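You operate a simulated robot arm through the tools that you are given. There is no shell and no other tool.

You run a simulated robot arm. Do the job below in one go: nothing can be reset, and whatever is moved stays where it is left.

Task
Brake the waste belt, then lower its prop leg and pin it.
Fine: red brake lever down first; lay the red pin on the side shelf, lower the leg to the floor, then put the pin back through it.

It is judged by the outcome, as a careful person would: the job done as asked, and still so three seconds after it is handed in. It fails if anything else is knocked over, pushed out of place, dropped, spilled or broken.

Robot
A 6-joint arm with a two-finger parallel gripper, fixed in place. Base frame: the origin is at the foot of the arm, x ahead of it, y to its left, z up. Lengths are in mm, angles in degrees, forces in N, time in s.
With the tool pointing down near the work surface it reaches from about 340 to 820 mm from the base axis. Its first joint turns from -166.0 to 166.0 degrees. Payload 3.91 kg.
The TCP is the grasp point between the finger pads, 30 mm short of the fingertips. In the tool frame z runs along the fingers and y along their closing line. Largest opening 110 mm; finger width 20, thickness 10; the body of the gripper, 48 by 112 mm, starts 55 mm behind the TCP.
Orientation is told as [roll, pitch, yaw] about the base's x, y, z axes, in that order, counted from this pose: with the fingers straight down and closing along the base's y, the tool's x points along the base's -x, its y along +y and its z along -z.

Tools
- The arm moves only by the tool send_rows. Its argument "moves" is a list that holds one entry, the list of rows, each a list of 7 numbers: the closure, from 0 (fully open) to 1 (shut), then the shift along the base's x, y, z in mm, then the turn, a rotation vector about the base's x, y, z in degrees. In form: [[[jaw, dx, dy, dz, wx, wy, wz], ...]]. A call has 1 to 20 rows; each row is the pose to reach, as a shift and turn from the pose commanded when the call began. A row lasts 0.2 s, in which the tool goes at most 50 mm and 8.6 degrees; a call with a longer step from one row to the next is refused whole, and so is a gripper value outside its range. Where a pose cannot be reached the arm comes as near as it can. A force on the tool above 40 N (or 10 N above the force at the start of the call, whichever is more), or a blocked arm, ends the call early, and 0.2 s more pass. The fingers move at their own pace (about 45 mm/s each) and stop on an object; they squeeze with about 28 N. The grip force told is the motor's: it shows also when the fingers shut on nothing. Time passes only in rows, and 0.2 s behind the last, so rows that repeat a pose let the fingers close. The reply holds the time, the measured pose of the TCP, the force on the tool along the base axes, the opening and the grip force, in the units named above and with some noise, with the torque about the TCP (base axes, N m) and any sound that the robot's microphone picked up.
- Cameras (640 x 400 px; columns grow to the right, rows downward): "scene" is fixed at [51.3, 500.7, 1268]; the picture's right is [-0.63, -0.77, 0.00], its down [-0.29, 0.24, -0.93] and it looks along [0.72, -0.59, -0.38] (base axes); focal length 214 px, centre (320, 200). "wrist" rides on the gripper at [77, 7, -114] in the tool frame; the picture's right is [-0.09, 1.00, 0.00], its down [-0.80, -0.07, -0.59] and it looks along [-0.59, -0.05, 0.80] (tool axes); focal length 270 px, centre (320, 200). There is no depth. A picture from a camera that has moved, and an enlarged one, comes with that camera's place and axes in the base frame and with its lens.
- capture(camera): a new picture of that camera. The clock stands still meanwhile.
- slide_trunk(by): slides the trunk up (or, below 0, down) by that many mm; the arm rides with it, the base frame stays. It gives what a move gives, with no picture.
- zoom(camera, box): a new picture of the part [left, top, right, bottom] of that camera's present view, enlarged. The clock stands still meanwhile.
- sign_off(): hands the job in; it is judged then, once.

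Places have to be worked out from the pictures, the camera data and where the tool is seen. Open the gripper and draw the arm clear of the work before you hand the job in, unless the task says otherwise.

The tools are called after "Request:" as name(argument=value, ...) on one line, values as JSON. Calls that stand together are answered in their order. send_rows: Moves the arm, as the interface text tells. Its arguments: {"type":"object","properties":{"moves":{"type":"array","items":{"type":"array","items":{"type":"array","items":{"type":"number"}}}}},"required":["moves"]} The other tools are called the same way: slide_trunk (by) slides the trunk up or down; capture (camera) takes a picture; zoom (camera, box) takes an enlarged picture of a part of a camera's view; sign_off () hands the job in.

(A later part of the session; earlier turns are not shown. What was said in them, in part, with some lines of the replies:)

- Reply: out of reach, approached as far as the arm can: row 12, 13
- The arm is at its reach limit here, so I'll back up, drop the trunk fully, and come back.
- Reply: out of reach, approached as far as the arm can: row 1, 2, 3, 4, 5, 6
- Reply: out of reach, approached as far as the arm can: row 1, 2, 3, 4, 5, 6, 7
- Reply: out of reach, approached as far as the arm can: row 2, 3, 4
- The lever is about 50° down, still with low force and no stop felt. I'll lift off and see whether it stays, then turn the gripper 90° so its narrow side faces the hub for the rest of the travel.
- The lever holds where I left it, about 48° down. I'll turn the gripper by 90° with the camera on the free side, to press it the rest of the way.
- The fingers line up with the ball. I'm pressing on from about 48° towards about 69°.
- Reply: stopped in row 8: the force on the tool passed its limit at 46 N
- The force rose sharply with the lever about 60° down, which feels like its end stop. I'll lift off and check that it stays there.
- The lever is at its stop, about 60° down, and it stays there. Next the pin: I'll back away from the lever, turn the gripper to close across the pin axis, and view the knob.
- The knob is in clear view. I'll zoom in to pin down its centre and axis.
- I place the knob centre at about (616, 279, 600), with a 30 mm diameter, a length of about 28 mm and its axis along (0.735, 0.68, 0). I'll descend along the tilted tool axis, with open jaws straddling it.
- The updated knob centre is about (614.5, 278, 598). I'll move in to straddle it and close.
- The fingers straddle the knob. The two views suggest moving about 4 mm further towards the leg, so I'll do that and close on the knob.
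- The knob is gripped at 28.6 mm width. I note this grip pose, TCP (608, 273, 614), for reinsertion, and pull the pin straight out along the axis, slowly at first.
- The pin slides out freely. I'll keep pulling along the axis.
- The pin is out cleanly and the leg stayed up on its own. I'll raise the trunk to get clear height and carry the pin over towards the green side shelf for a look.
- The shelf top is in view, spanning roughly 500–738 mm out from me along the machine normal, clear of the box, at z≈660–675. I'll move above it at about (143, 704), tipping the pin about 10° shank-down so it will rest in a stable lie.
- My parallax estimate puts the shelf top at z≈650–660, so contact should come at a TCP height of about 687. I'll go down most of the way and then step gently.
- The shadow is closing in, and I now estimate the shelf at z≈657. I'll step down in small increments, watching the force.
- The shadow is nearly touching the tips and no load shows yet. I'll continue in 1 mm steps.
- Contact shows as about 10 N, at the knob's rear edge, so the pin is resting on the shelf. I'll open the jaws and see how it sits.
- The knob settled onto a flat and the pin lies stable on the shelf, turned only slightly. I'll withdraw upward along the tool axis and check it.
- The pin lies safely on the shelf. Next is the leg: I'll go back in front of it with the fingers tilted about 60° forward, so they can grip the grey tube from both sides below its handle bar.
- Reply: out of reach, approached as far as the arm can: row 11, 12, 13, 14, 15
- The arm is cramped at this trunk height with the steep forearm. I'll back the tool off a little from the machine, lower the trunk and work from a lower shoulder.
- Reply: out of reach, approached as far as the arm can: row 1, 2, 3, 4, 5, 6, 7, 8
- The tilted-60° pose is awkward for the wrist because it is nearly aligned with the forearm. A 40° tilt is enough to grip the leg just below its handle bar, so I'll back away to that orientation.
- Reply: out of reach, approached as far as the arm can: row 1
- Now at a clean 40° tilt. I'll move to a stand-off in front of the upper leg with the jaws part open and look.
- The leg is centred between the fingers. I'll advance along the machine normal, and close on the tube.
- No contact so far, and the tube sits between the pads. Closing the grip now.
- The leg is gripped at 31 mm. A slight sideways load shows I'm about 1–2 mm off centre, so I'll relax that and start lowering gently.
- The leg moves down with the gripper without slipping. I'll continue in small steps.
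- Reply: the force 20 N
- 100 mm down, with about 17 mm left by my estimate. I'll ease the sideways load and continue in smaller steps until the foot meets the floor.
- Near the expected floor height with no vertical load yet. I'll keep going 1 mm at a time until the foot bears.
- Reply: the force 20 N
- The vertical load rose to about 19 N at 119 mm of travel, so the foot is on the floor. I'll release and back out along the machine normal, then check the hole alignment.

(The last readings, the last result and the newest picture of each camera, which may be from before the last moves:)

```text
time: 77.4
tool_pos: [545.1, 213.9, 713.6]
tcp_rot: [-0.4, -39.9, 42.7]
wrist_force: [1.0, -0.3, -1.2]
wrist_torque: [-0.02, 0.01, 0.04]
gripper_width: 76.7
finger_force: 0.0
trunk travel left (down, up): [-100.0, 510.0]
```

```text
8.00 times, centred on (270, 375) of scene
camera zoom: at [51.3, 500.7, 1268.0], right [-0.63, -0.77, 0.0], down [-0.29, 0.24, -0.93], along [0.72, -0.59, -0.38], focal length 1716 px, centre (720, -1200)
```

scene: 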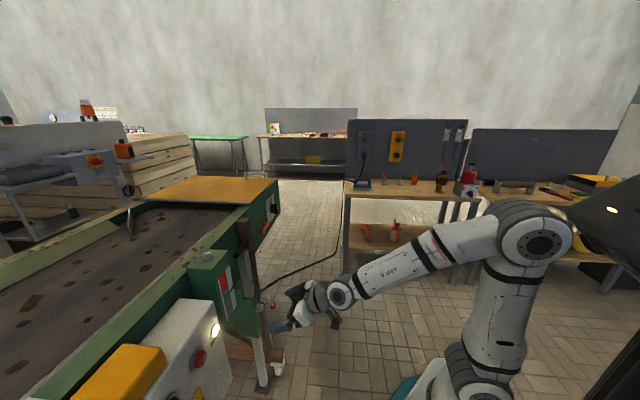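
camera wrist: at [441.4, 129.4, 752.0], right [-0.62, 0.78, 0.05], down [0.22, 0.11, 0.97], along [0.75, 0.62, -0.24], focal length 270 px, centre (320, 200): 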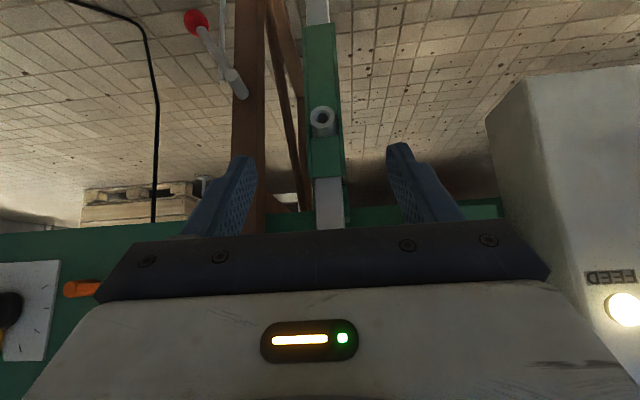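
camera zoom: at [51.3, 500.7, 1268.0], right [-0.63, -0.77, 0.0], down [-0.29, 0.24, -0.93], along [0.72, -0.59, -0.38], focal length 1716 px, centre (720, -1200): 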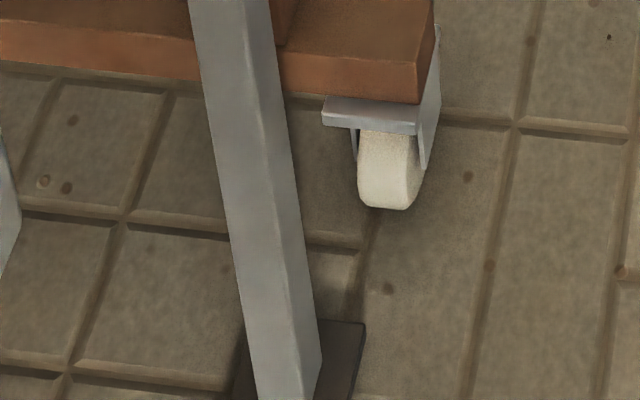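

The boss has a chamfered mouth. I'll lower the camera to look nearly straight into it.

Request:
send_rows(moves=[[[0, 0, 0, -30, 0, 0, 0], [0, 0, 0, -60, 0, 0, 0], [0, 0, 0, -90, 0, 0, 0], [0, 0, 0, -106, 0, 0, 0], [0, 0, 0, -106, 0, 0, 0]]])

Request:
capture(camera="wrist")

Request:
zoom(camera="wrist", box=[300, 195, 348, 235])

```text
time: 78.6
tool_pos: [542.6, 214.7, 608.8]
tcp_rot: [-0.4, -40.0, 42.7]
wrist_force: [0.0, -0.1, -0.2]
wrist_torque: [0.0, -0.01, -0.01]
gripper_width: 110.2
finger_force: 0.1
trunk travel left (down, up): [-100.0, 510.0]
```

```text
taken
camera wrist: at [439.7, 129.4, 645.5], right [-0.62, 0.78, 0.05], down [0.22, 0.11, 0.97], along [0.75, 0.62, -0.24], focal length 270 px, centre (320, 200)
```

wrist: 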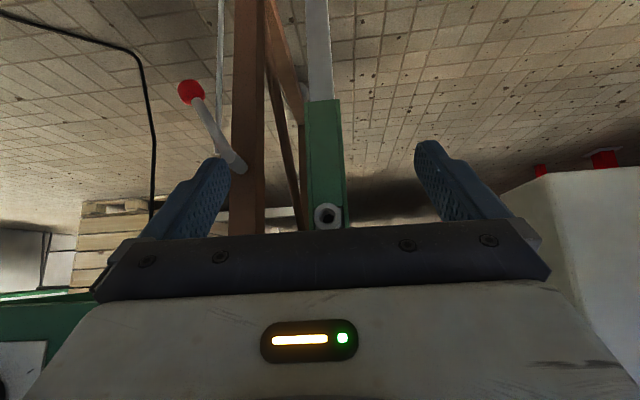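

```text
10.00 times, centred on (324, 215) of wrist
camera zoom: at [439.7, 129.4, 645.5], right [-0.62, 0.78, 0.05], down [0.22, 0.11, 0.97], along [0.75, 0.62, -0.24], focal length 2703 px, centre (280, 50)
```

zoom: 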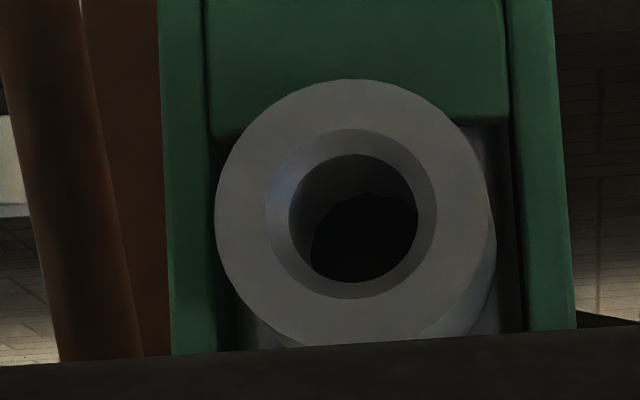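

The leg's hole sits concentric behind the boss, allowing for the viewing angle, so it's aligned. Now I go back for the pin: raise the trunk, reset the tilt to 20°, and return over the shelf.

Request:
slide_trunk(by=220)

Request:
send_rows(moves=[[[0, -10, 10, 5, -4.5, 4.9, 0], [0, -25, 28, 10, -9, 9.8, 0], [0, -50, 56, 10, -13.6, 14.7, 0], [0, -80, 89, 10, -13.6, 14.7, 0], [0, -110, 122, 10, -13.6, 14.7, 0], [0, -140, 155, 10, -13.6, 14.7, 0], [0, -170, 188, 10, -13.6, 14.7, 0], [0, -200, 222, 10, -13.6, 14.7, 0], [0, -230, 255, 10, -13.6, 14.7, 0], [0, -260, 288, 10, -13.6, 14.7, 0], [0, -290, 322, 10, -13.6, 14.7, 0], [0, -320, 355, 10, -13.6, 14.7, 0], [0, -350, 388, 10, -13.6, 14.7, 0], [0, -380, 422, 0, -13.6, 14.7, 0], [0, -405, 450, -20, -13.6, 14.7, 0], [0, -420, 466, -40, -13.6, 14.7, 0]]])

Request:
capture(camera="wrist")

```text
time: 81.0
tool_pos: [543.0, 213.2, 828.1]
tcp_rot: [-0.4, -40.0, 42.6]
wrist_force: [0.5, 0.4, 0.3]
wrist_torque: [0.02, -0.01, -0.01]
gripper_width: 110.1
finger_force: 0.1
trunk travel left (down, up): [-320.0, 290.0]
```

```text
time: 84.4
tool_pos: [342.3, 541.6, 734.8]
tcp_rot: [7.5, -22.5, 52.3]
wrist_force: [0.4, -13.7, 21.4]
wrist_torque: [-0.96, -1.04, -0.53]
gripper_width: 110.0
finger_force: 0.1
out of reach, approached as far as the arm can: row 3, 4, 5, 6, 7, 8, 9, 10, 11, 12, 13, 14, 15, 16
trunk travel left (down, up): [-320.0, 290.0]
```

```text
taken
camera wrist: at [279.1, 445.6, 811.0], right [-0.76, 0.63, 0.16], down [0.44, 0.32, 0.84], along [0.48, 0.71, -0.52], focal length 270 px, centre (320, 200)
```

wrist: 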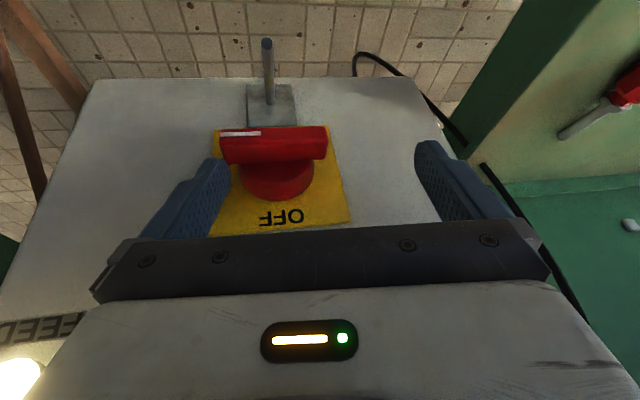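

The arm hit a joint limit, strayed from the path and is now touching the control box lightly, at about 25 N. I'll back straight off, away from the box, in small steps.

Request:
send_rows(moves=[[[0, -3, -4, 4, 0, 0, 0], [0, -8, -10, 10, 0, 0, 0]]])

Request:
capture(camera="wrist")

Request:
capture(camera="scene")

```text
time: 85.0
tool_pos: [332.6, 532.4, 742.8]
tcp_rot: [7.5, -22.0, 52.9]
wrist_force: [-1.0, 0.6, 0.1]
wrist_torque: [0.01, 0.02, 0.01]
gripper_width: 109.8
finger_force: 0.1
trunk travel left (down, up): [-320.0, 290.0]
```

```text
taken
camera wrist: at [268.8, 436.7, 817.9], right [-0.77, 0.62, 0.15], down [0.43, 0.33, 0.84], along [0.47, 0.71, -0.52], focal length 270 px, centre (320, 200)
```

wrist: 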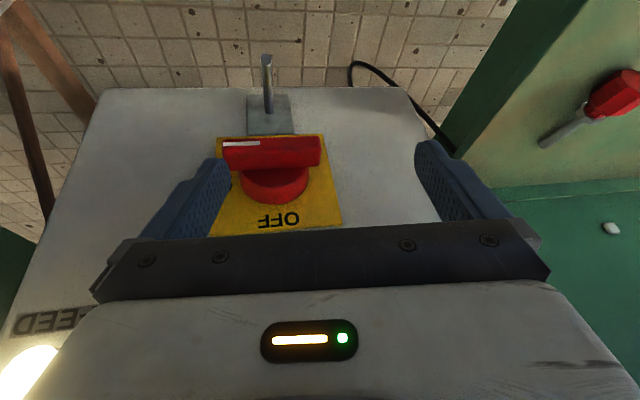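

```text
taken
```

scene: 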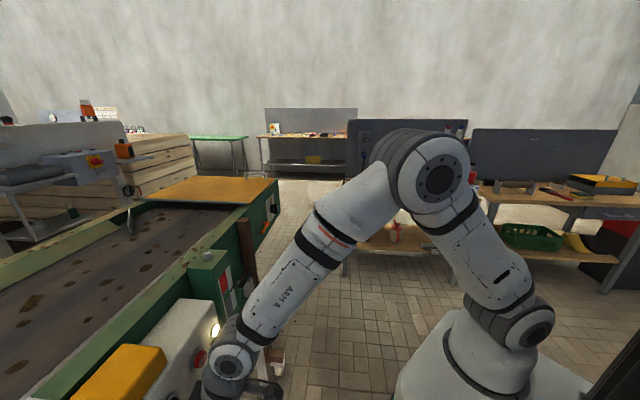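

Contact has cleared, and the switch and box look unchanged (still ON, FEED lit). I'll retreat well away from the box before sorting out the wrist pose.

Request:
send_rows(moves=[[[0, -8, -20, 15, 0, 0, 0], [0, -16, -45, 35, 0, 0, 0], [0, -24, -70, 60, 0, 0, 0], [0, -30, -100, 90, 0, 0, 0]]])

Request:
capture(camera="wrist")

Request:
capture(camera="scene")

```text
time: 86.0
tool_pos: [297.5, 434.2, 830.7]
tcp_rot: [7.8, -22.1, 52.4]
wrist_force: [-0.7, -0.1, -0.9]
wrist_torque: [0.0, 0.02, 0.02]
gripper_width: 110.1
finger_force: 0.1
trunk travel left (down, up): [-320.0, 290.0]
```

```text
taken
camera wrist: at [234.9, 337.3, 907.4], right [-0.76, 0.63, 0.16], down [0.44, 0.32, 0.84], along [0.47, 0.71, -0.52], focal length 270 px, centre (320, 200)
```

wrist: 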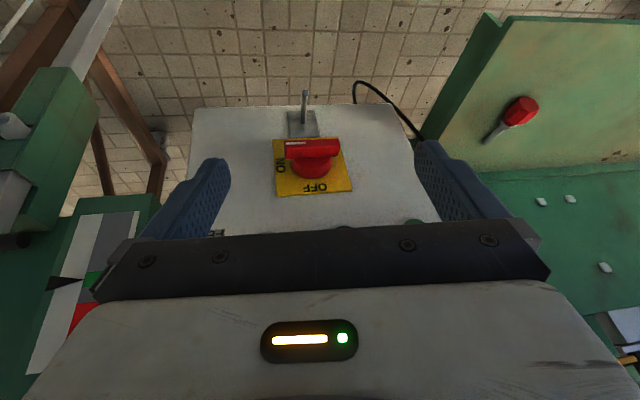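

```text
taken
```

scene: 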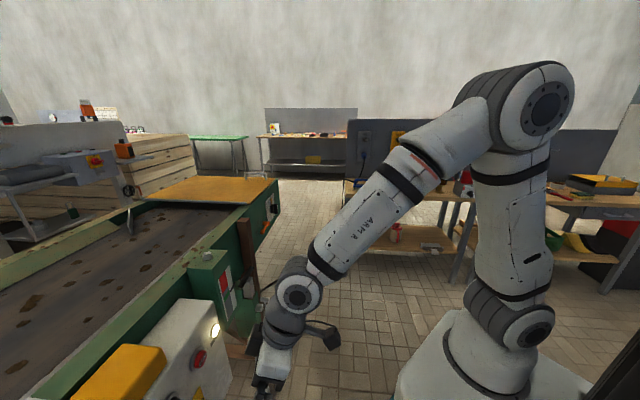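

Clear now, and the pin is still lying on the shelf. I'll correct the orientation in place and see whether the arm accepts it here.

Request:
send_rows(moves=[[[0, 0, 0, 0, -2, -1.5, -4.2], [0, 0, 0, 0, -4, -3, -8.4], [0, 0, 0, 0, -6.1, -4.4, -12.5]]])

```text
time: 86.8
tool_pos: [298.8, 432.7, 831.2]
tcp_rot: [7.9, -22.2, 52.3]
wrist_force: [0.3, 0.3, -0.5]
wrist_torque: [0.01, 0.01, -0.03]
gripper_width: 110.0
finger_force: 0.1
out of reach, approached as far as the arm can: row 1, 2, 3
trunk travel left (down, up): [-320.0, 290.0]
```

The wrist has flipped into another configuration and is at a joint limit that way. The gripper is symmetric, so I can reach the same grasps with the hand turned half round, where there is plenty of travel. First I'll set the tool straight down and start turning the free way.

Request:
send_rows(moves=[[[0, 0, 0, 10, -5, 2.6, 6], [0, 0, 0, 20, -11, 4, 8], [0, 0, 0, 20, -17, 6, 8], [0, 0, 0, 20, -22, 7.8, 8]]])

```text
time: 87.8
tool_pos: [300.2, 416.2, 822.9]
tcp_rot: [9.8, -6.7, 61.3]
wrist_force: [0.7, -0.5, 0.7]
wrist_torque: [-0.02, -0.03, 0.0]
gripper_width: 110.1
finger_force: 0.1
out of reach, approached as far as the arm can: row 2, 3, 4
trunk travel left (down, up): [-320.0, 290.0]
```

It's still near the limit, so I'll turn further the free way.

Request:
send_rows(moves=[[[0, 0, 0, 0, 0, 0, 8], [0, 0, 0, 0, 0, 0, 16], [0, 0, 0, 0, 0, 0, 24], [0, 0, 0, 0, 0, 0, 32], [0, 0, 0, 0, 0, 0, 40]]])

```text
time: 89.0
tool_pos: [298.0, 416.2, 822.3]
tcp_rot: [10.2, -7.4, 101.4]
wrist_force: [0.1, 0.3, -0.3]
wrist_torque: [-0.01, -0.01, -0.01]
gripper_width: 110.0
finger_force: 0.1
out of reach, approached as far as the arm can: row 5
trunk travel left (down, up): [-320.0, 290.0]
```

Request:
send_rows(moves=[[[0, 0, 0, 0, -1.8, -3.8, 0], [0, 0, 0, 0, -3.6, -7.6, 0], [0, 0, 0, 0, -5.4, -11.3, 0]]])

Request:
capture(camera="scene")

Request:
zoom(camera="scene", box=[220, 140, 460, 400])

```text
time: 89.8
tool_pos: [298.4, 415.7, 821.1]
tcp_rot: [10.3, -7.3, 101.2]
wrist_force: [-0.3, -0.6, 0.2]
wrist_torque: [0.03, -0.01, 0.01]
gripper_width: 110.0
finger_force: 0.1
out of reach, approached as far as the arm can: row 1, 2, 3
trunk travel left (down, up): [-320.0, 290.0]
```

```text
taken
```

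scene: 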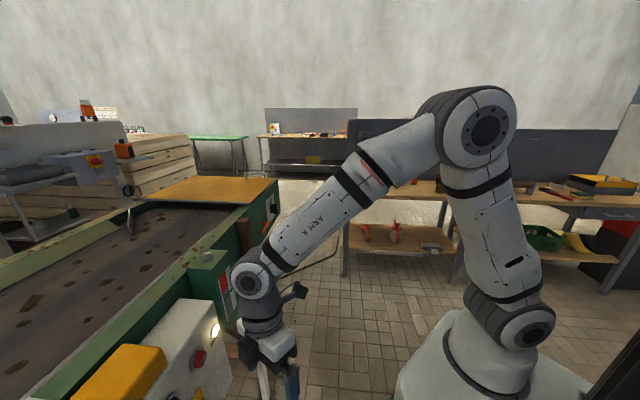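

```text
1.54 times, centred on (340, 270) of scene
camera zoom: at [51.3, 500.7, 1268.0], right [-0.63, -0.77, 0.0], down [-0.29, 0.24, -0.93], along [0.72, -0.59, -0.38], focal length 330 px, centre (289, 92)
```

zoom: 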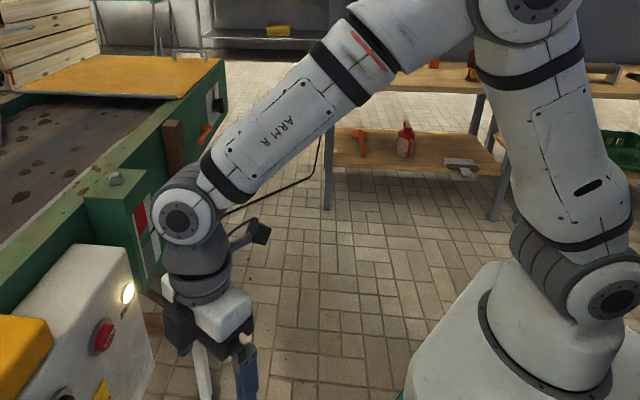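

The tool leans because one wrist joint sits at its limit in the flipped configuration. I'll carry it round to the open floor area in front, well clear of everything, to flip the wrist back.

Request:
send_rows(moves=[[[0, 38, -30, 0, 0, 0, -5], [0, 70, -60, 0, 0, 0, -10], [0, 100, -94, 0, 0, 0, -15], [0, 126, -130, 0, 0, 0, -20], [0, 150, -168, 0, 0, 0, -25], [0, 170, -208, 0, 0, 0, -30], [0, 186, -249, 0, 0, 0, -35], [0, 199, -292, 0, 0, 0, -40], [0, 208, -336, 0, 0, 0, -45]]])

Request:
capture(camera="scene")

```text
time: 91.8
tool_pos: [506.5, 79.7, 820.4]
tcp_rot: [10.3, -7.5, 56.1]
wrist_force: [0.3, 0.1, -0.3]
wrist_torque: [-0.03, 0.0, -0.01]
gripper_width: 110.0
finger_force: 0.0
trunk travel left (down, up): [-320.0, 290.0]
```

```text
taken
```

scene: 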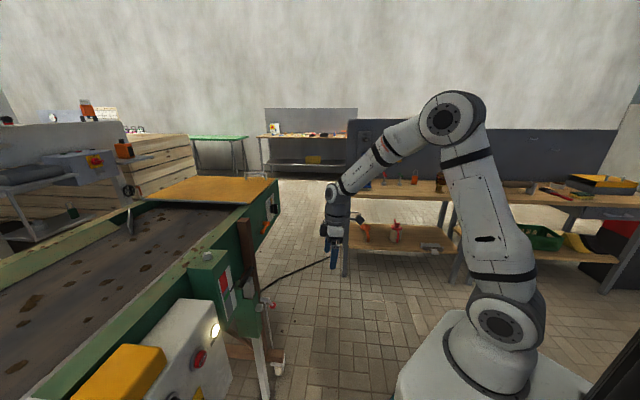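

Clear space here. I'll pitch the tool up through alignment with the forearm, biased to the right so the limited joint stays put while the bend joint crosses over. I'm moving outward a little at the same time.

Request:
send_rows(moves=[[[0, 0, 0, 0, -6.6, -1.0, 0], [0, 0, 0, 0, -13.1, -2.1, 0], [0, 0, 0, 0, -19.8, -3.1, 0], [0, 10, 2, 0, -18.4, -10.9, -1.4], [0, 20, 3, 0, -17.1, -18.7, -2.8], [0, 30, 5, 0, -15.8, -26.6, -4.2], [0, 40, 6, 0, -14.3, -34.4, -5.6], [0, 50, 8, 0, -12.9, -42.2, -7], [0, 60, 9, 0, -11.3, -49.9, -8.4], [0, 70, 11, 0, -9.5, -57.6, -9.8], [0, 80, 13, 0, -7.8, -65.3, -11.2], [0, 90, 14, 0, -5.9, -73, -12.5], [0, 100, 16, 0, -4.1, -80.7, -14]]])

Request:
capture(camera="scene")

```text
time: 94.6
tool_pos: [607.2, 96.5, 821.9]
tcp_rot: [-73.8, -39.8, 80.0]
wrist_force: [-0.5, -0.2, 0.3]
wrist_torque: [0.01, 0.0, 0.01]
gripper_width: 110.1
finger_force: 0.1
out of reach, approached as far as the arm can: row 1, 2, 3, 4, 5, 6, 7
trunk travel left (down, up): [-320.0, 290.0]
```

```text
taken
```

scene: 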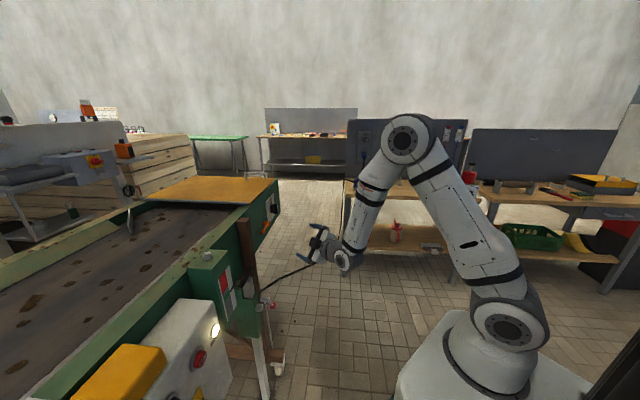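

It crossed over: the later rows were all reachable. Now I swing the tool to the right, then down, to come back to the normal wrist configuration.

Request:
send_rows(moves=[[[0, 0, 0, 0, 0, 0, -8], [0, 0, 0, 0, 0, 0, -16], [0, 0, 0, 0, 0, 0, -24], [0, 0, 0, 0, 0, 0, -32], [0, 0, 0, 0, 0, 0, -40]]])

Request:
send_rows(moves=[[[0, -5, 0, 0, 5, 6, 0], [0, -10, 0, 0, 10, 12, 0], [0, -15, 0, 0, 15, 18, 0], [0, -20, 0, 0, 20, 24, 0], [0, -25, 0, 0, 25, 30, 0], [0, -30, 0, 0, 30, 36, 0]]])

```text
time: 95.8
tool_pos: [606.4, 96.3, 820.5]
tcp_rot: [-73.6, -39.9, 40.4]
wrist_force: [0.3, 0.7, 1.2]
wrist_torque: [0.03, 0.0, -0.01]
gripper_width: 110.0
finger_force: 0.0
trunk travel left (down, up): [-320.0, 290.0]
```

```text
time: 97.2
tool_pos: [576.7, 96.9, 821.4]
tcp_rot: [-23.6, -20.0, 13.9]
wrist_force: [-0.4, -0.4, -0.2]
wrist_torque: [0.01, 0.0, 0.02]
gripper_width: 110.1
finger_force: 0.0
trunk travel left (down, up): [-320.0, 290.0]
```

Every step was reachable. I'll finish bringing the tool to vertical.

Request:
send_rows(moves=[[[0, 0, 0, 0, 5, 6, 0], [0, 0, 0, 0, 10, 12, 0], [0, 0, 0, 0, 15, 18, 0], [0, 0, 0, 0, 20, 24, 0]]])

```text
time: 98.2
tool_pos: [576.6, 96.5, 821.6]
tcp_rot: [1.0, -0.1, 9.4]
wrist_force: [0.1, 0.5, 0.9]
wrist_torque: [0.0, 0.0, -0.03]
gripper_width: 109.7
finger_force: 0.1
trunk travel left (down, up): [-320.0, 290.0]
```

The wrist is back in its normal configuration (tool down, yaw 9°). I'll go back to the earlier carrying pose, yaw 43° and tilt 20°, which travelled to the shelf without trouble.

Request:
send_rows(moves=[[[0, -16, 15, 6, -0.2, 0, 6.7], [0, -31, 30, 13, -0.4, 0, 13.4], [0, -47, 45, 20, -0.6, -0.1, 20], [0, -62, 60, 26, -0.8, -0.1, 26.7], [0, -78, 75, 32, -1, -0.2, 33.4]]])

Request:
send_rows(moves=[[[0, 0, 0, 0, 4.5, -4.9, 0], [0, 0, 0, 0, 9, -9.8, 0], [0, 0, 0, 0, 13.6, -14.7, 0]]])

Request:
send_rows(moves=[[[0, -29, 32, 0, 0, 0, 0], [0, -58, 65, 0, 0, 0, 0], [0, -87, 97, 0, 0, 0, 0], [0, -116, 130, 0, 0, 0, 0], [0, -145, 162, 0, 0, 0, 0], [0, -174, 194, 0, 0, 0, 0]]])

```text
time: 99.4
tool_pos: [499.4, 169.1, 852.3]
tcp_rot: [0.0, 0.2, 42.9]
wrist_force: [0.2, -0.8, 0.0]
wrist_torque: [0.0, 0.03, 0.05]
gripper_width: 109.9
finger_force: 0.1
trunk travel left (down, up): [-320.0, 290.0]
```

```text
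time: 100.2
tool_pos: [498.9, 169.9, 852.9]
tcp_rot: [-0.1, -20.1, 42.8]
wrist_force: [0.1, 0.0, 0.0]
wrist_torque: [0.0, -0.01, 0.01]
gripper_width: 110.0
finger_force: 0.0
trunk travel left (down, up): [-320.0, 290.0]
```

```text
time: 101.6
tool_pos: [323.0, 366.0, 853.6]
tcp_rot: [0.0, -20.0, 42.9]
wrist_force: [1.2, 0.4, 0.7]
wrist_torque: [0.0, -0.01, 0.0]
gripper_width: 110.1
finger_force: 0.0
trunk travel left (down, up): [-320.0, 290.0]
```

All good with no limits hit. I'll continue to above the shelf.

Request:
send_rows(moves=[[[0, -29, 32, 0, 0, 0, 0], [0, -58, 65, 0, 0, 0, 0], [0, -87, 97, 0, 0, 0, 0], [0, -116, 130, 0, 0, 0, 0], [0, -145, 162, 0, 0, 0, 0], [0, -172, 196, 0, 0, 0, 0]]])

Request:
send_rows(moves=[[[0, -6, 30, -15, 0, 0, 0], [0, -13, 60, -30, 0, 0, 0], [0, -20, 90, -45, 0, 0, 0], [0, -26, 118, -68, 0, 0, 0]]])

Request:
zoom(camera="wrist", box=[220, 40, 420, 190])

Request:
capture(camera="wrist")

```text
time: 103.0
tool_pos: [153.1, 561.9, 854.2]
tcp_rot: [0.0, -19.9, 42.6]
wrist_force: [0.0, -0.1, -0.4]
wrist_torque: [0.02, 0.02, 0.02]
gripper_width: 109.9
finger_force: 0.0
trunk travel left (down, up): [-320.0, 290.0]
```

```text
time: 104.0
tool_pos: [126.1, 678.5, 784.2]
tcp_rot: [0.1, -20.0, 42.6]
wrist_force: [0.2, -0.1, 0.3]
wrist_torque: [0.02, 0.02, 0.0]
gripper_width: 110.0
finger_force: 0.1
trunk travel left (down, up): [-320.0, 290.0]
```

```text
2.67 times, centred on (320, 115) of wrist
camera zoom: at [39.3, 609.0, 865.1], right [-0.62, 0.79, 0.03], down [0.45, 0.32, 0.83], along [0.65, 0.53, -0.55], focal length 721 px, centre (320, 427)
```

zoom: 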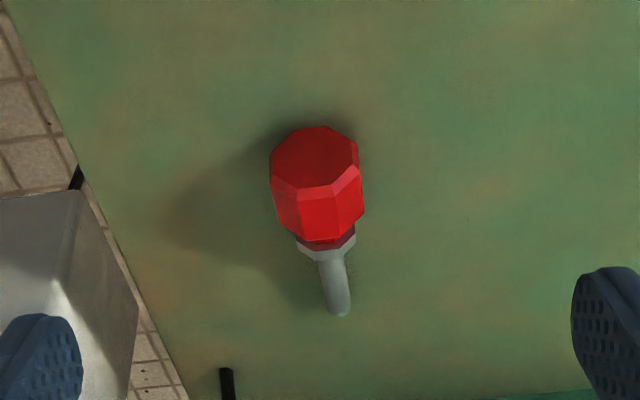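

```text
taken
camera wrist: at [39.3, 609.0, 865.1], right [-0.62, 0.79, 0.03], down [0.45, 0.32, 0.83], along [0.65, 0.53, -0.55], focal length 270 px, centre (320, 200)
```

wrist: 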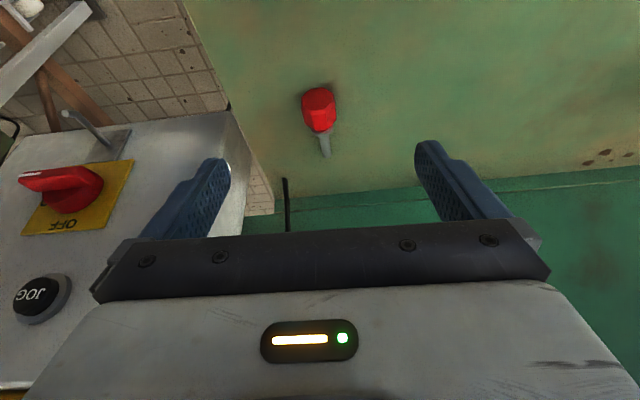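

I place the knob centre at about (151, 702, 676), with the pin pointing at 45°, so I turn the tool 2.5° to match. I'll descend along the tool axis to the same grasp depth as before.

Request:
send_rows(moves=[[[0, 4, 4, -18, 0, 0, 1.2], [0, 8, 8, -36, 0, 0, 2.5], [0, 12, 11, -54, 0, 0, 2.5], [0, 16, 15, -70, 0, 0, 2.5], [0, 18.5, 18, -82, 0, 0, 2.5], [0, 20, 19.2, -88, 0, 0, 2.5]]])

Request:
zoom(camera="wrist", box=[200, 80, 440, 230])

```text
time: 105.4
tool_pos: [146.3, 697.7, 696.8]
tcp_rot: [0.1, -20.0, 45.3]
wrist_force: [0.1, -0.5, -0.2]
wrist_torque: [0.02, -0.03, 0.03]
gripper_width: 109.9
finger_force: 0.1
trunk travel left (down, up): [-320.0, 290.0]
```

```text
2.67 times, centred on (320, 155) of wrist
camera zoom: at [63.3, 624.0, 778.3], right [-0.65, 0.76, 0.03], down [0.44, 0.34, 0.83], along [0.62, 0.55, -0.55], focal length 721 px, centre (320, 320)
```

zoom: 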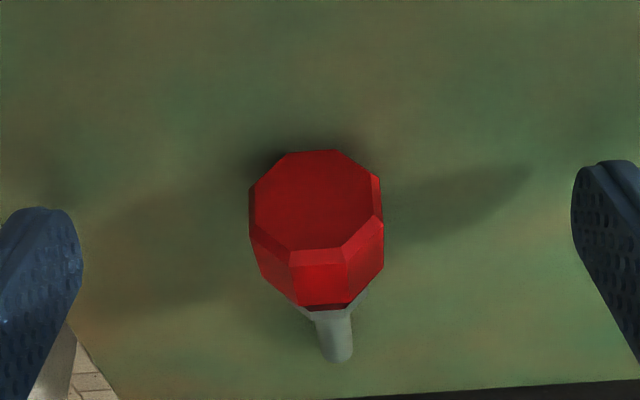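

Nearly the same picture as the first grasp, just about 4 mm high. I'll lower a little and close.

Request:
send_rows(moves=[[[0, 0.4, 0.4, -2, 0, 0, 0], [0.3, 0.8, 0.8, -3.5, 0, 0, 0], [0.6, 0.8, 0.8, -3.5, 0, 0, 0], [0.8, 0.8, 0.8, -3.5, 0, 0, 0], [1, 0.8, 0.8, -3.5, 0, 0, 0], [1, 0.8, 0.8, -3.5, 0, 0, 0], [1, 0.8, 0.8, -3.5, 0, 0, 0], [1, 0.8, 0.8, -3.5, 0, 0, 0]]])

Request:
zoom(camera="wrist", box=[200, 80, 440, 230])

```text
time: 107.2
tool_pos: [148.1, 699.7, 693.2]
tcp_rot: [-0.1, -19.9, 45.2]
wrist_force: [-0.2, -0.5, 0.4]
wrist_torque: [-0.02, 0.0, -0.02]
gripper_width: 26.8
finger_force: 28.0
trunk travel left (down, up): [-320.0, 290.0]
```

```text
2.67 times, centred on (320, 155) of wrist
camera zoom: at [63.8, 624.9, 774.6], right [-0.65, 0.76, 0.03], down [0.44, 0.34, 0.83], along [0.62, 0.55, -0.55], focal length 721 px, centre (320, 320)
```

zoom: 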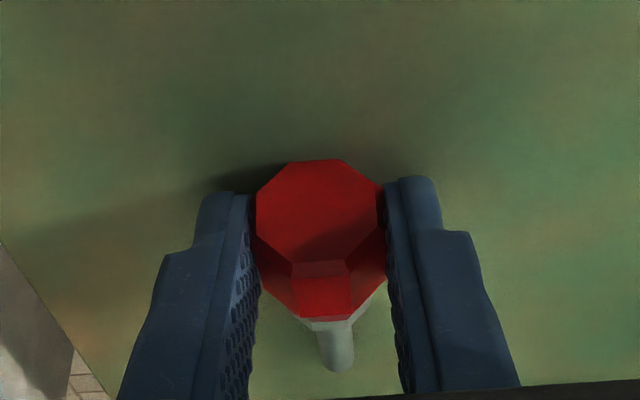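

The pin is gripped on its flats (26.8 mm). I'll lift it straight off and retrace the path.

Request:
send_rows(moves=[[[1, 0, 0, 5, 0, 0, 0], [1, 0, 0, 15, 0, 0, 0], [1, -2, -5, 35, 0, 0, 0], [1, -4, -15, 60, 0, 0, 0], [1, -6, -30, 90, 0, 0, -1], [1, -6, -60, 115, 0, 0, -2], [1, -4, -90, 140, 0, 0, -2.5], [1, 0, -115, 160, 0, 0, -2.5], [1, 4, -137, 160, 0, 0, -2.5]]])

Request:
capture(camera="wrist")

```text
time: 109.2
tool_pos: [150.5, 559.9, 852.7]
tcp_rot: [-0.1, -20.0, 42.8]
wrist_force: [-0.5, 0.5, -1.4]
wrist_torque: [-0.02, 0.01, 0.0]
gripper_width: 26.8
finger_force: 27.9
trunk travel left (down, up): [-320.0, 290.0]
```

```text
taken
camera wrist: at [63.3, 490.1, 933.5], right [-0.62, 0.79, 0.03], down [0.45, 0.32, 0.83], along [0.65, 0.53, -0.55], focal length 270 px, centre (320, 200)
```

wrist: 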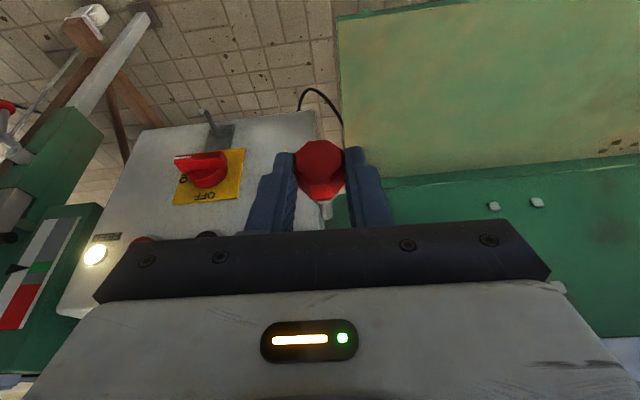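

The pin is held securely. Now back to the area in front of the leg.

Request:
send_rows(moves=[[[1, 29, -32, 0, 0, 0, 0], [1, 58, -65, 0, 0, 0, 0], [1, 87, -97, 0, 0, 0, 0], [1, 116, -130, 0, 0, 0, 0], [1, 145, -162, 0, 0, 0, 0], [1, 174, -194, 0, 0, 0, 0]]])

Request:
send_rows(moves=[[[1, 29, -32, 0, 0, 0, 0], [1, 58, -65, 0, 0, 0, 0], [1, 87, -97, 0, 0, 0, 0], [1, 116, -130, 0, 0, 0, 0], [1, 145, -162, 0, 2.3, -2.5, 0], [1, 172, -196, 0, 4.5, -4.9, 0], [1, 172, -196, 0, 6.8, -7.3, 0]]])

Request:
slide_trunk(by=-240)

Request:
zoom(camera="scene", box=[250, 280, 340, 330])

Request:
capture(camera="wrist")

```text
time: 110.6
tool_pos: [326.3, 366.8, 853.2]
tcp_rot: [0.0, -20.1, 42.7]
wrist_force: [0.0, -0.1, -1.0]
wrist_torque: [-0.01, 0.02, 0.01]
gripper_width: 26.4
finger_force: 27.5
trunk travel left (down, up): [-320.0, 290.0]
```

```text
time: 112.2
tool_pos: [498.8, 173.7, 852.8]
tcp_rot: [0.2, -29.8, 42.5]
wrist_force: [0.2, 0.4, -1.2]
wrist_torque: [0.0, 0.02, 0.01]
gripper_width: 26.5
finger_force: 28.1
trunk travel left (down, up): [-320.0, 290.0]
```

```text
time: 114.7
tool_pos: [497.9, 174.0, 611.8]
tcp_rot: [0.1, -29.9, 42.7]
wrist_force: [-0.6, -0.1, -0.2]
wrist_torque: [0.01, -0.03, 0.02]
gripper_width: 26.7
finger_force: 28.0
trunk travel left (down, up): [-80.0, 530.0]
```

```text
7.11 times, centred on (295, 305) of scene
camera zoom: at [51.3, 500.7, 1268.0], right [-0.63, -0.77, 0.0], down [-0.29, 0.24, -0.93], along [0.72, -0.59, -0.38], focal length 1525 px, centre (498, -547)
```

zoom: 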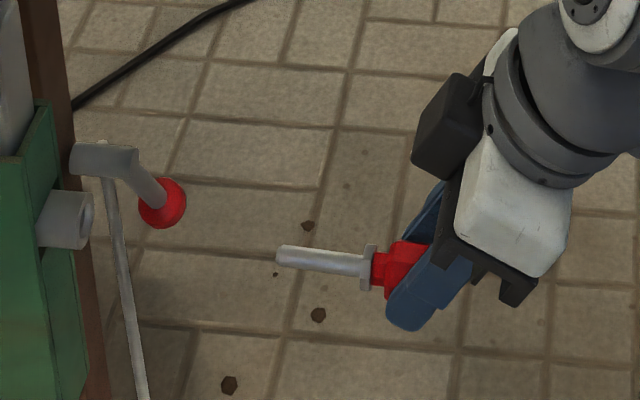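

```text
taken
camera wrist: at [402.2, 95.1, 672.5], right [-0.62, 0.78, 0.05], down [0.34, 0.22, 0.92], along [0.71, 0.58, -0.4], focal length 270 px, centre (320, 200)
```

wrist: 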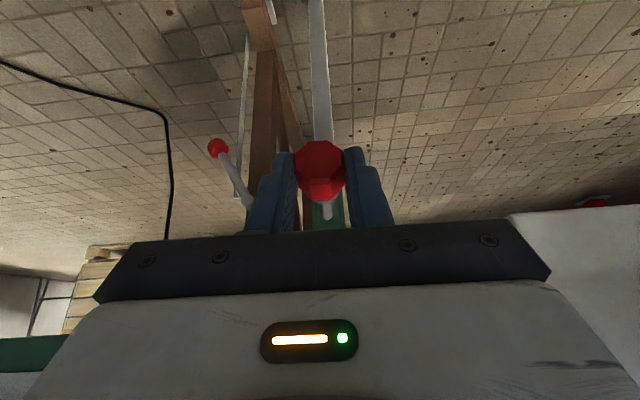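

The pin is level, with an image slope of 0.12 that matches a horizontal axis. It sits perhaps 2 mm lower in the fingers than before. I'll bring its tip to about 10 mm short of the boss and compare closely.

Request:
send_rows(moves=[[[1, 13, 12, 1, 0, 0, 0], [1, 27, 24, 2, 0, 0, 0], [1, 40, 36, 3, 0, 0, 0], [1, 53, 47, 3.7, 0, 0, 0], [1, 66, 58.5, 3.7, 0, 0, 0], [1, 66, 58.5, 3.7, 0, 0, 0]]])

Request:
zoom(camera="scene", box=[250, 295, 298, 325])

Request:
zoom(camera="wrist", box=[270, 120, 370, 232])

```text
time: 116.1
tool_pos: [564.6, 231.4, 615.6]
tcp_rot: [0.1, -30.0, 42.8]
wrist_force: [-0.6, 0.5, -0.1]
wrist_torque: [0.0, 0.01, -0.04]
gripper_width: 26.5
finger_force: 27.6
trunk travel left (down, up): [-80.0, 530.0]
```

```text
13.33 times, centred on (274, 310) of scene
camera zoom: at [51.3, 500.7, 1268.0], right [-0.63, -0.77, 0.0], down [-0.29, 0.24, -0.93], along [0.72, -0.59, -0.38], focal length 2860 px, centre (933, -1267)
```

zoom: 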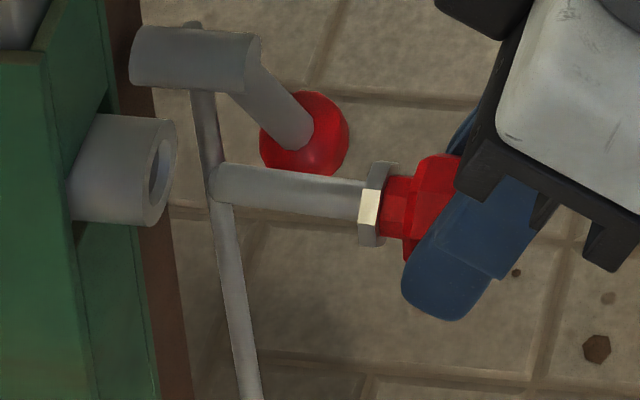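

```text
3.57 times, centred on (320, 176) of wrist
camera zoom: at [468.1, 153.1, 676.2], right [-0.62, 0.78, 0.05], down [0.34, 0.22, 0.92], along [0.71, 0.58, -0.4], focal length 965 px, centre (320, 286)
```

zoom: 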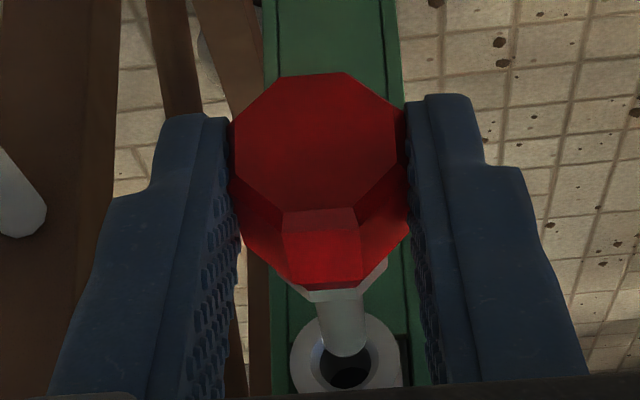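

The pin axis points about 1.8 mm low at the boss face, and about 0.5 mm to one side. I'll trim with a slight nose-up rotation and a small rise, then move in until the tip is just at the chamfer.

Request:
send_rows(moves=[[[1, 0.3, -0.3, 0.8, 0.4, -0.45, 0], [1, 3.3, 2.4, 0.8, 0.4, -0.45, 0], [1, 6.3, 5.1, 0.8, 0.4, -0.45, 0], [1, 6.3, 5.1, 0.8, 0.4, -0.45, 0]]])

Request:
zoom(camera="scene", box=[248, 297, 288, 322])

Request:
zoom(camera="wrist", box=[290, 180, 354, 232])

```text
time: 117.1
tool_pos: [570.0, 237.4, 616.4]
tcp_rot: [0.1, -30.6, 42.8]
wrist_force: [-0.2, 0.6, -1.2]
wrist_torque: [0.0, 0.01, 0.0]
gripper_width: 26.8
finger_force: 27.6
trunk travel left (down, up): [-80.0, 530.0]
```

```text
16.00 times, centred on (268, 310) of scene
camera zoom: at [51.3, 500.7, 1268.0], right [-0.63, -0.77, 0.0], down [-0.29, 0.24, -0.93], along [0.72, -0.59, -0.38], focal length 3432 px, centre (1152, -1552)
```

zoom: 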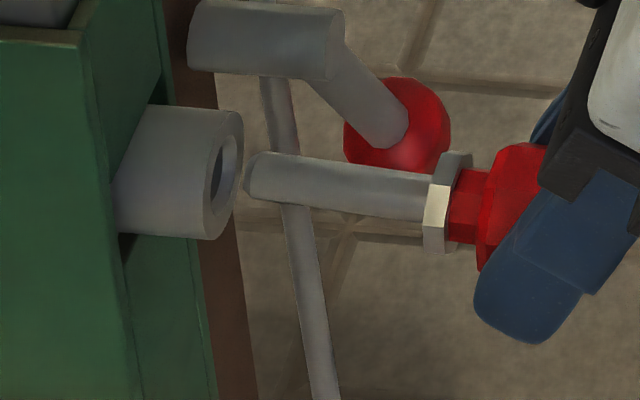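

```text
7.69 times, centred on (322, 206) of wrist
camera zoom: at [474.1, 158.6, 676.3], right [-0.62, 0.78, 0.05], down [0.33, 0.21, 0.92], along [0.71, 0.59, -0.39], focal length 2079 px, centre (305, 154)
```

zoom: 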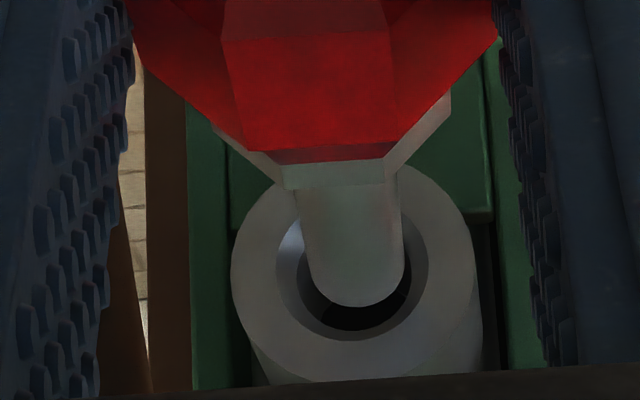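

The axis now extrapolates onto the boss centre in both views, about 0.4 mm off sideways. I'll insert slowly, watching the forces.

Request:
send_rows(moves=[[[1, 0.3, -0.3, 0, 0, 0, 0], [1, 3.2, 2.4, 0, 0, 0, 0], [1, 6.2, 5.1, 0, 0, 0, 0], [1, 9.1, 7.8, 0, 0, 0, 0], [1, 12, 10.6, 0, 0, 0, 0]]])

Request:
zoom(camera="scene", box=[248, 297, 288, 322])

Request:
zoom(camera="wrist", box=[290, 180, 354, 232])

```text
time: 118.3
tool_pos: [583.8, 246.8, 616.8]
tcp_rot: [0.0, -30.6, 42.7]
wrist_force: [-0.7, -1.6, -3.9]
wrist_torque: [-0.16, 0.17, -0.07]
gripper_width: 26.8
finger_force: 27.8
trunk travel left (down, up): [-80.0, 530.0]
```

```text
16.00 times, centred on (268, 310) of scene
camera zoom: at [51.3, 500.7, 1268.0], right [-0.63, -0.77, 0.0], down [-0.29, 0.24, -0.93], along [0.72, -0.59, -0.38], focal length 3432 px, centre (1152, -1552)
```

zoom: 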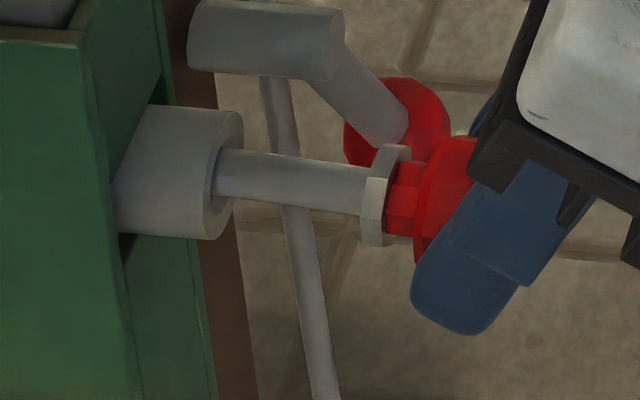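

```text
7.69 times, centred on (322, 206) of wrist
camera zoom: at [485.7, 168.3, 675.6], right [-0.62, 0.78, 0.05], down [0.33, 0.21, 0.92], along [0.71, 0.59, -0.39], focal length 2079 px, centre (305, 154)
```

zoom: 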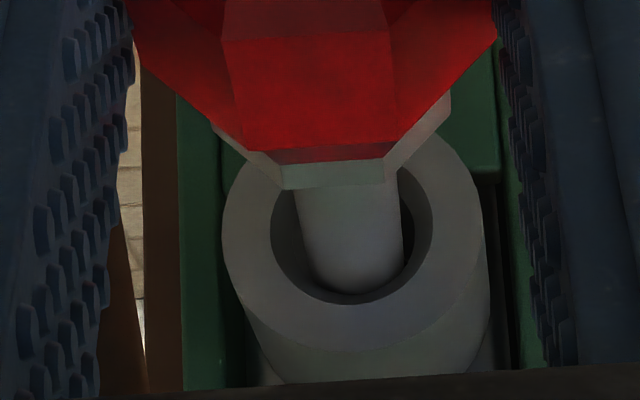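

The tip has entered the bore. A light downward reaction says I'm a touch high, so I lower 0.5 mm and continue.

Request:
send_rows(moves=[[[1, 0, 0, -0.5, 0, 0, 0], [1, 2.9, 2.7, -0.5, 0, 0, 0], [1, 5.9, 5.4, -0.5, 0, 0, 0], [1, 8.8, 8.1, -0.5, 0, 0, 0], [1, 11.7, 10.8, -0.5, 0, 0, 0]]])

Request:
zoom(camera="scene", box=[248, 297, 288, 322])

```text
time: 119.5
tool_pos: [593.8, 260.1, 615.6]
tcp_rot: [0.1, -30.5, 42.7]
wrist_force: [-0.7, 0.1, -0.4]
wrist_torque: [-0.01, -0.01, 0.02]
gripper_width: 26.7
finger_force: 28.4
trunk travel left (down, up): [-80.0, 530.0]
```

```text
16.00 times, centred on (268, 310) of scene
camera zoom: at [51.3, 500.7, 1268.0], right [-0.63, -0.77, 0.0], down [-0.29, 0.24, -0.93], along [0.72, -0.59, -0.38], focal length 3432 px, centre (1152, -1552)
```

zoom: 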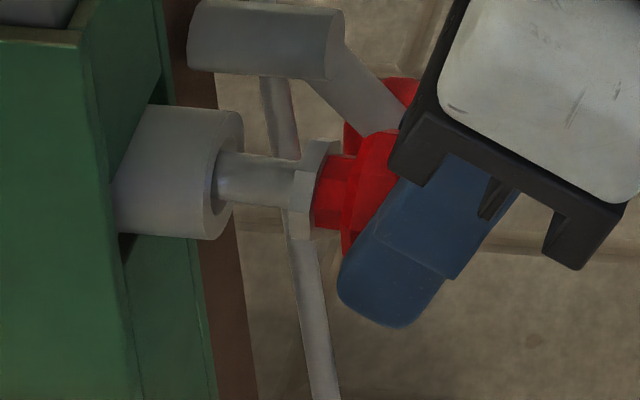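

Forces are near zero, and the flange is about 16 mm from the boss. I'll push in the rest.

Request:
send_rows(moves=[[[1, 2.2, 2, 0, 0, 0, 0], [1, 4.4, 4.1, 0, 0, 0, 0], [1, 6.6, 6.1, 0, 0, 0, 0], [1, 8.8, 8.2, 0, 0, 0, 0], [1, 11, 10.2, 0, 0, 0, 0]]])

Request:
zoom(camera="scene", box=[248, 297, 288, 322])

```text
time: 120.7
tool_pos: [607.0, 267.8, 615.3]
tcp_rot: [0.1, -30.6, 42.7]
wrist_force: [-1.0, 0.3, -0.8]
wrist_torque: [-0.06, 0.03, 0.02]
gripper_width: 26.6
finger_force: 28.0
trunk travel left (down, up): [-80.0, 530.0]
```

```text
16.00 times, centred on (268, 310) of scene
camera zoom: at [51.3, 500.7, 1268.0], right [-0.63, -0.77, 0.0], down [-0.29, 0.24, -0.93], along [0.72, -0.59, -0.38], focal length 3432 px, centre (1152, -1552)
```

zoom: 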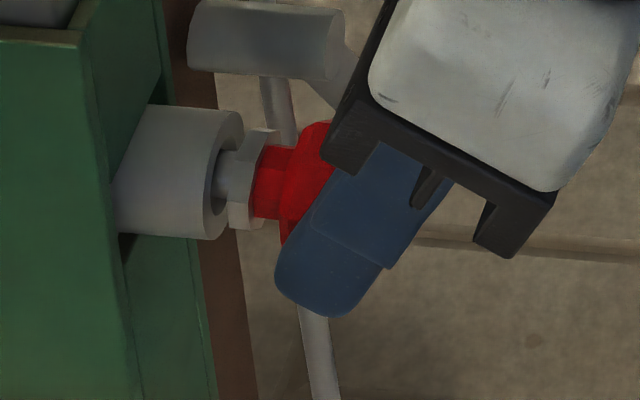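

Only about 4–5 mm remain. I'll ease in until the flange seats.

Request:
send_rows(moves=[[[1, 1.1, 1, 0, 0, 0, 0], [1, 2.2, 2, 0, 0, 0, 0], [1, 3.1, 2.9, 0, 0, 0, 0], [1, 3.1, 2.9, 0, 0, 0, 0]]])

Request:
zoom(camera="scene", box=[248, 297, 288, 322])

```text
time: 121.7
tool_pos: [608.1, 271.2, 614.8]
tcp_rot: [0.1, -30.6, 42.7]
wrist_force: [-1.1, -0.2, -0.6]
wrist_torque: [-0.03, 0.01, -0.01]
gripper_width: 26.7
finger_force: 28.4
trunk travel left (down, up): [-80.0, 530.0]
```

```text
16.00 times, centred on (268, 310) of scene
camera zoom: at [51.3, 500.7, 1268.0], right [-0.63, -0.77, 0.0], down [-0.29, 0.24, -0.93], along [0.72, -0.59, -0.38], focal length 3432 px, centre (1152, -1552)
```

zoom: 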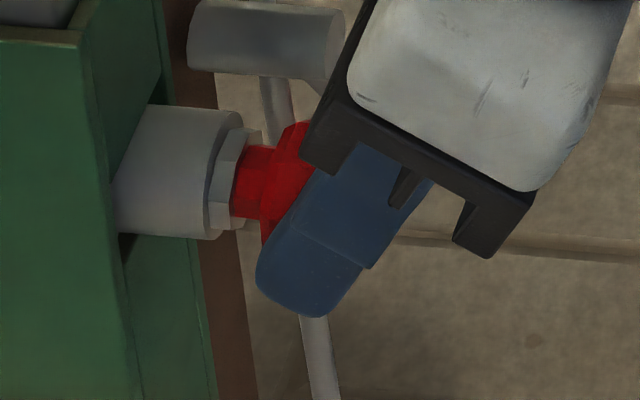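

That looks like the original seated picture. I'll press 2 mm more to confirm it's home.

Request:
send_rows(moves=[[[1, 0.7, 0.7, 0, 0, 0, 0], [1, 1.5, 1.4, 0, 0, 0, 0], [1, 1.5, 1.4, 0, 0, 0, 0]]])

```text
time: 122.5
tool_pos: [608.9, 271.7, 616.1]
tcp_rot: [0.1, -30.5, 42.7]
wrist_force: [-14.6, -16.3, 0.7]
wrist_torque: [-0.38, 0.3, 0.08]
gripper_width: 26.7
finger_force: 27.9
trunk travel left (down, up): [-80.0, 530.0]
```

A firm 22 N axial reaction shows the flange is seated. I'll relax the push and open the jaws.

Request:
send_rows(moves=[[[1, -1.2, -1.1, 0, 0, 0, 0], [0.7, -1.2, -1.1, 0, 0, 0, 0], [0.5, -1.2, -1.1, 0, 0, 0, 0], [0.3, -1.2, -1.1, 0, 0, 0, 0], [0.1, -1.2, -1.1, 0, 0, 0, 0], [0, -1.2, -1.1, 0, 0, 0, 0], [0, -1.2, -1.1, 0, 0, 0, 0]]])

Request:
zoom(camera="wrist", box=[200, 80, 440, 230])

Request:
zoom(camera="scene", box=[248, 297, 288, 322])

```text
time: 124.1
tool_pos: [610.1, 271.8, 616.0]
tcp_rot: [0.0, -30.6, 42.7]
wrist_force: [-1.1, 0.0, -0.2]
wrist_torque: [-0.02, 0.03, 0.04]
gripper_width: 110.0
finger_force: 0.0
trunk travel left (down, up): [-80.0, 530.0]
```

```text
2.67 times, centred on (320, 155) of wrist
camera zoom: at [512.6, 193.1, 674.7], right [-0.62, 0.78, 0.05], down [0.33, 0.21, 0.92], along [0.71, 0.59, -0.39], focal length 721 px, centre (320, 320)
```

zoom: 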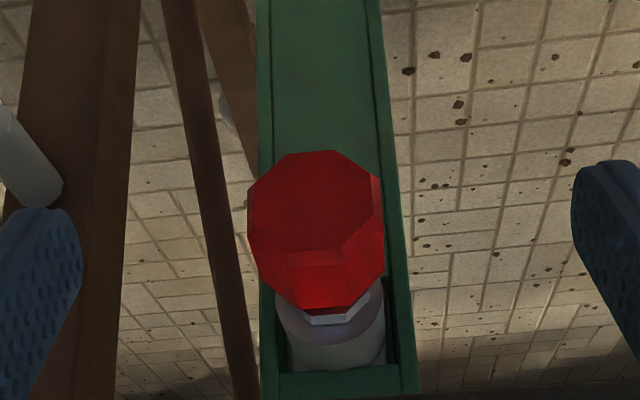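

```text
16.00 times, centred on (268, 310) of scene
camera zoom: at [51.3, 500.7, 1268.0], right [-0.63, -0.77, 0.0], down [-0.29, 0.24, -0.93], along [0.72, -0.59, -0.38], focal length 3432 px, centre (1152, -1552)
```

zoom: 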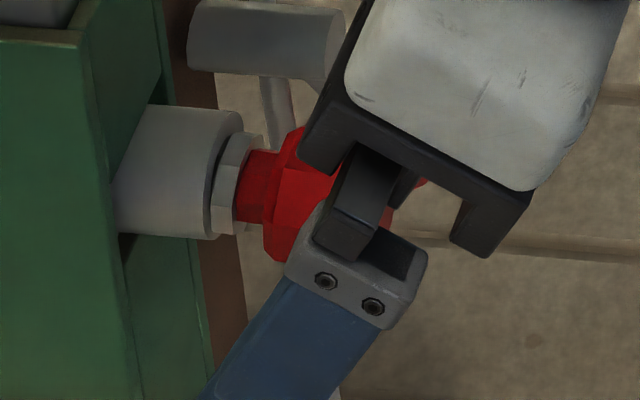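

The pin is seated, just as it was originally. I'll withdraw along the tool axis and check everything.

Request:
send_rows(moves=[[[0, -5, -5, 9, 0, 0, 0], [0, -13, -12, 25, 0, 0, 0], [0, -28, -26, 50, 0, 0, 0], [0, -50, -46, 75, 0, 0, 0], [0, -75, -70, 95, 0, 0, 0], [0, -100, -95, 110, 0, 0, 0], [0, -120, -130, 120, 0, 0, 0]]])

Request:
capture(camera="wrist")

Request:
zoom(camera="scene", box=[200, 220, 320, 400])

Request:
zoom(camera="scene", box=[248, 285, 288, 322])

Request:
zoom(camera="scene", box=[240, 350, 300, 400])

```text
time: 125.7
tool_pos: [489.9, 142.4, 735.3]
tcp_rot: [0.0, -30.6, 42.6]
wrist_force: [0.7, 0.3, -0.4]
wrist_torque: [0.0, -0.01, -0.06]
gripper_width: 110.0
finger_force: 0.0
trunk travel left (down, up): [-80.0, 530.0]
```

```text
taken
camera wrist: at [393.3, 62.5, 794.9], right [-0.62, 0.78, 0.05], down [0.33, 0.21, 0.92], along [0.71, 0.59, -0.39], focal length 270 px, centre (320, 200)
```

wrist: 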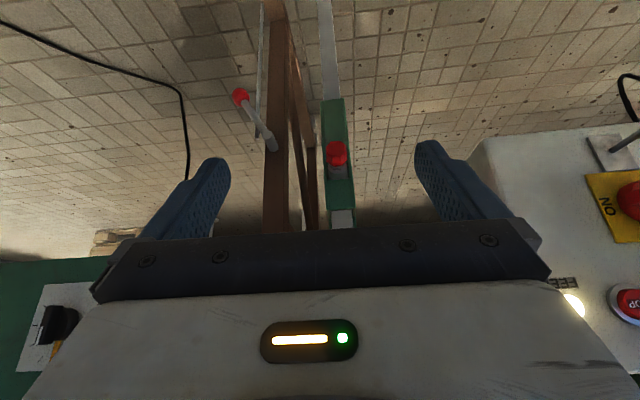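

```text
2.22 times, centred on (260, 310) of scene
camera zoom: at [51.3, 500.7, 1268.0], right [-0.63, -0.77, 0.0], down [-0.29, 0.24, -0.93], along [0.72, -0.59, -0.38], focal length 477 px, centre (453, -44)
```

zoom: 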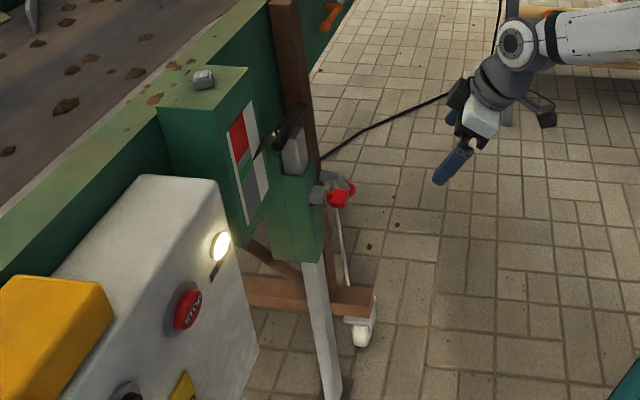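

```text
10.81 times, centred on (268, 304) of scene
camera zoom: at [51.3, 500.7, 1268.0], right [-0.63, -0.77, 0.0], down [-0.29, 0.24, -0.93], along [0.72, -0.59, -0.38], focal length 2319 px, centre (882, -919)
```

zoom: 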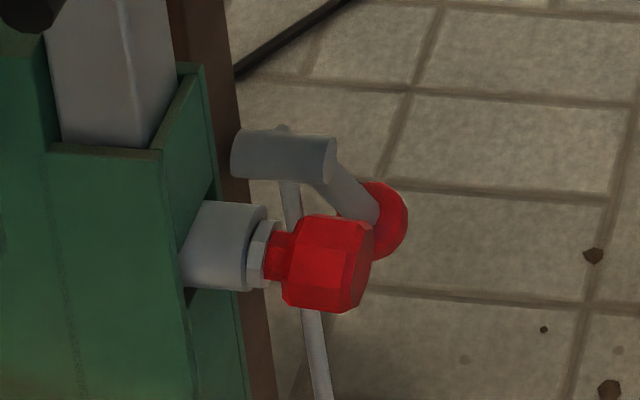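

```text
8.00 times, centred on (270, 375) of scene
camera zoom: at [51.3, 500.7, 1268.0], right [-0.63, -0.77, 0.0], down [-0.29, 0.24, -0.93], along [0.72, -0.59, -0.38], focal length 1716 px, centre (720, -1200)
```

zoom: 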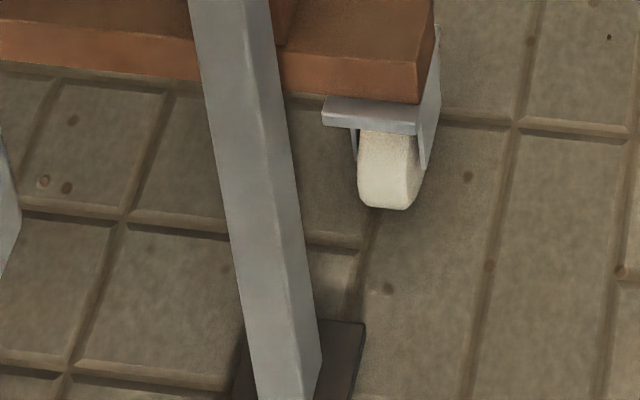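

Everything checks out. The brake lever is down at its stop, the leg's foot is on the floor, and the pin is seated through the boss and leg. The shelf is clear, the gripper is open and the arm is well away, so I'm handing the job in.

Request:
sign_off()

```text
The job is handed in.
```

The waste belt is braked, its prop leg is down on the floor, and the red pin is back through the leg. I've handed the job in.

- **Brake:** the red lever is down against its stop, about 60° below where it started, and it stayed there when I let go.
- **Leg:** I lowered it about 119 mm until the foot took load on the floor.
- **Pin:** it lay on the green side shelf while I lowered the leg. It is now pushed fully home, with its flange seated as it was before.

**Contact with the control box:** on the way back to the shelf, the arm reached a joint limit, strayed off its path and pressed against the front of the control box at about 25 N. I backed it straight off. The switch still reads ON, the FEED light is still lit, and I could see no damage or movement. Nothing else was touched or dropped.

The gripper is open and the arm is clear of the work.
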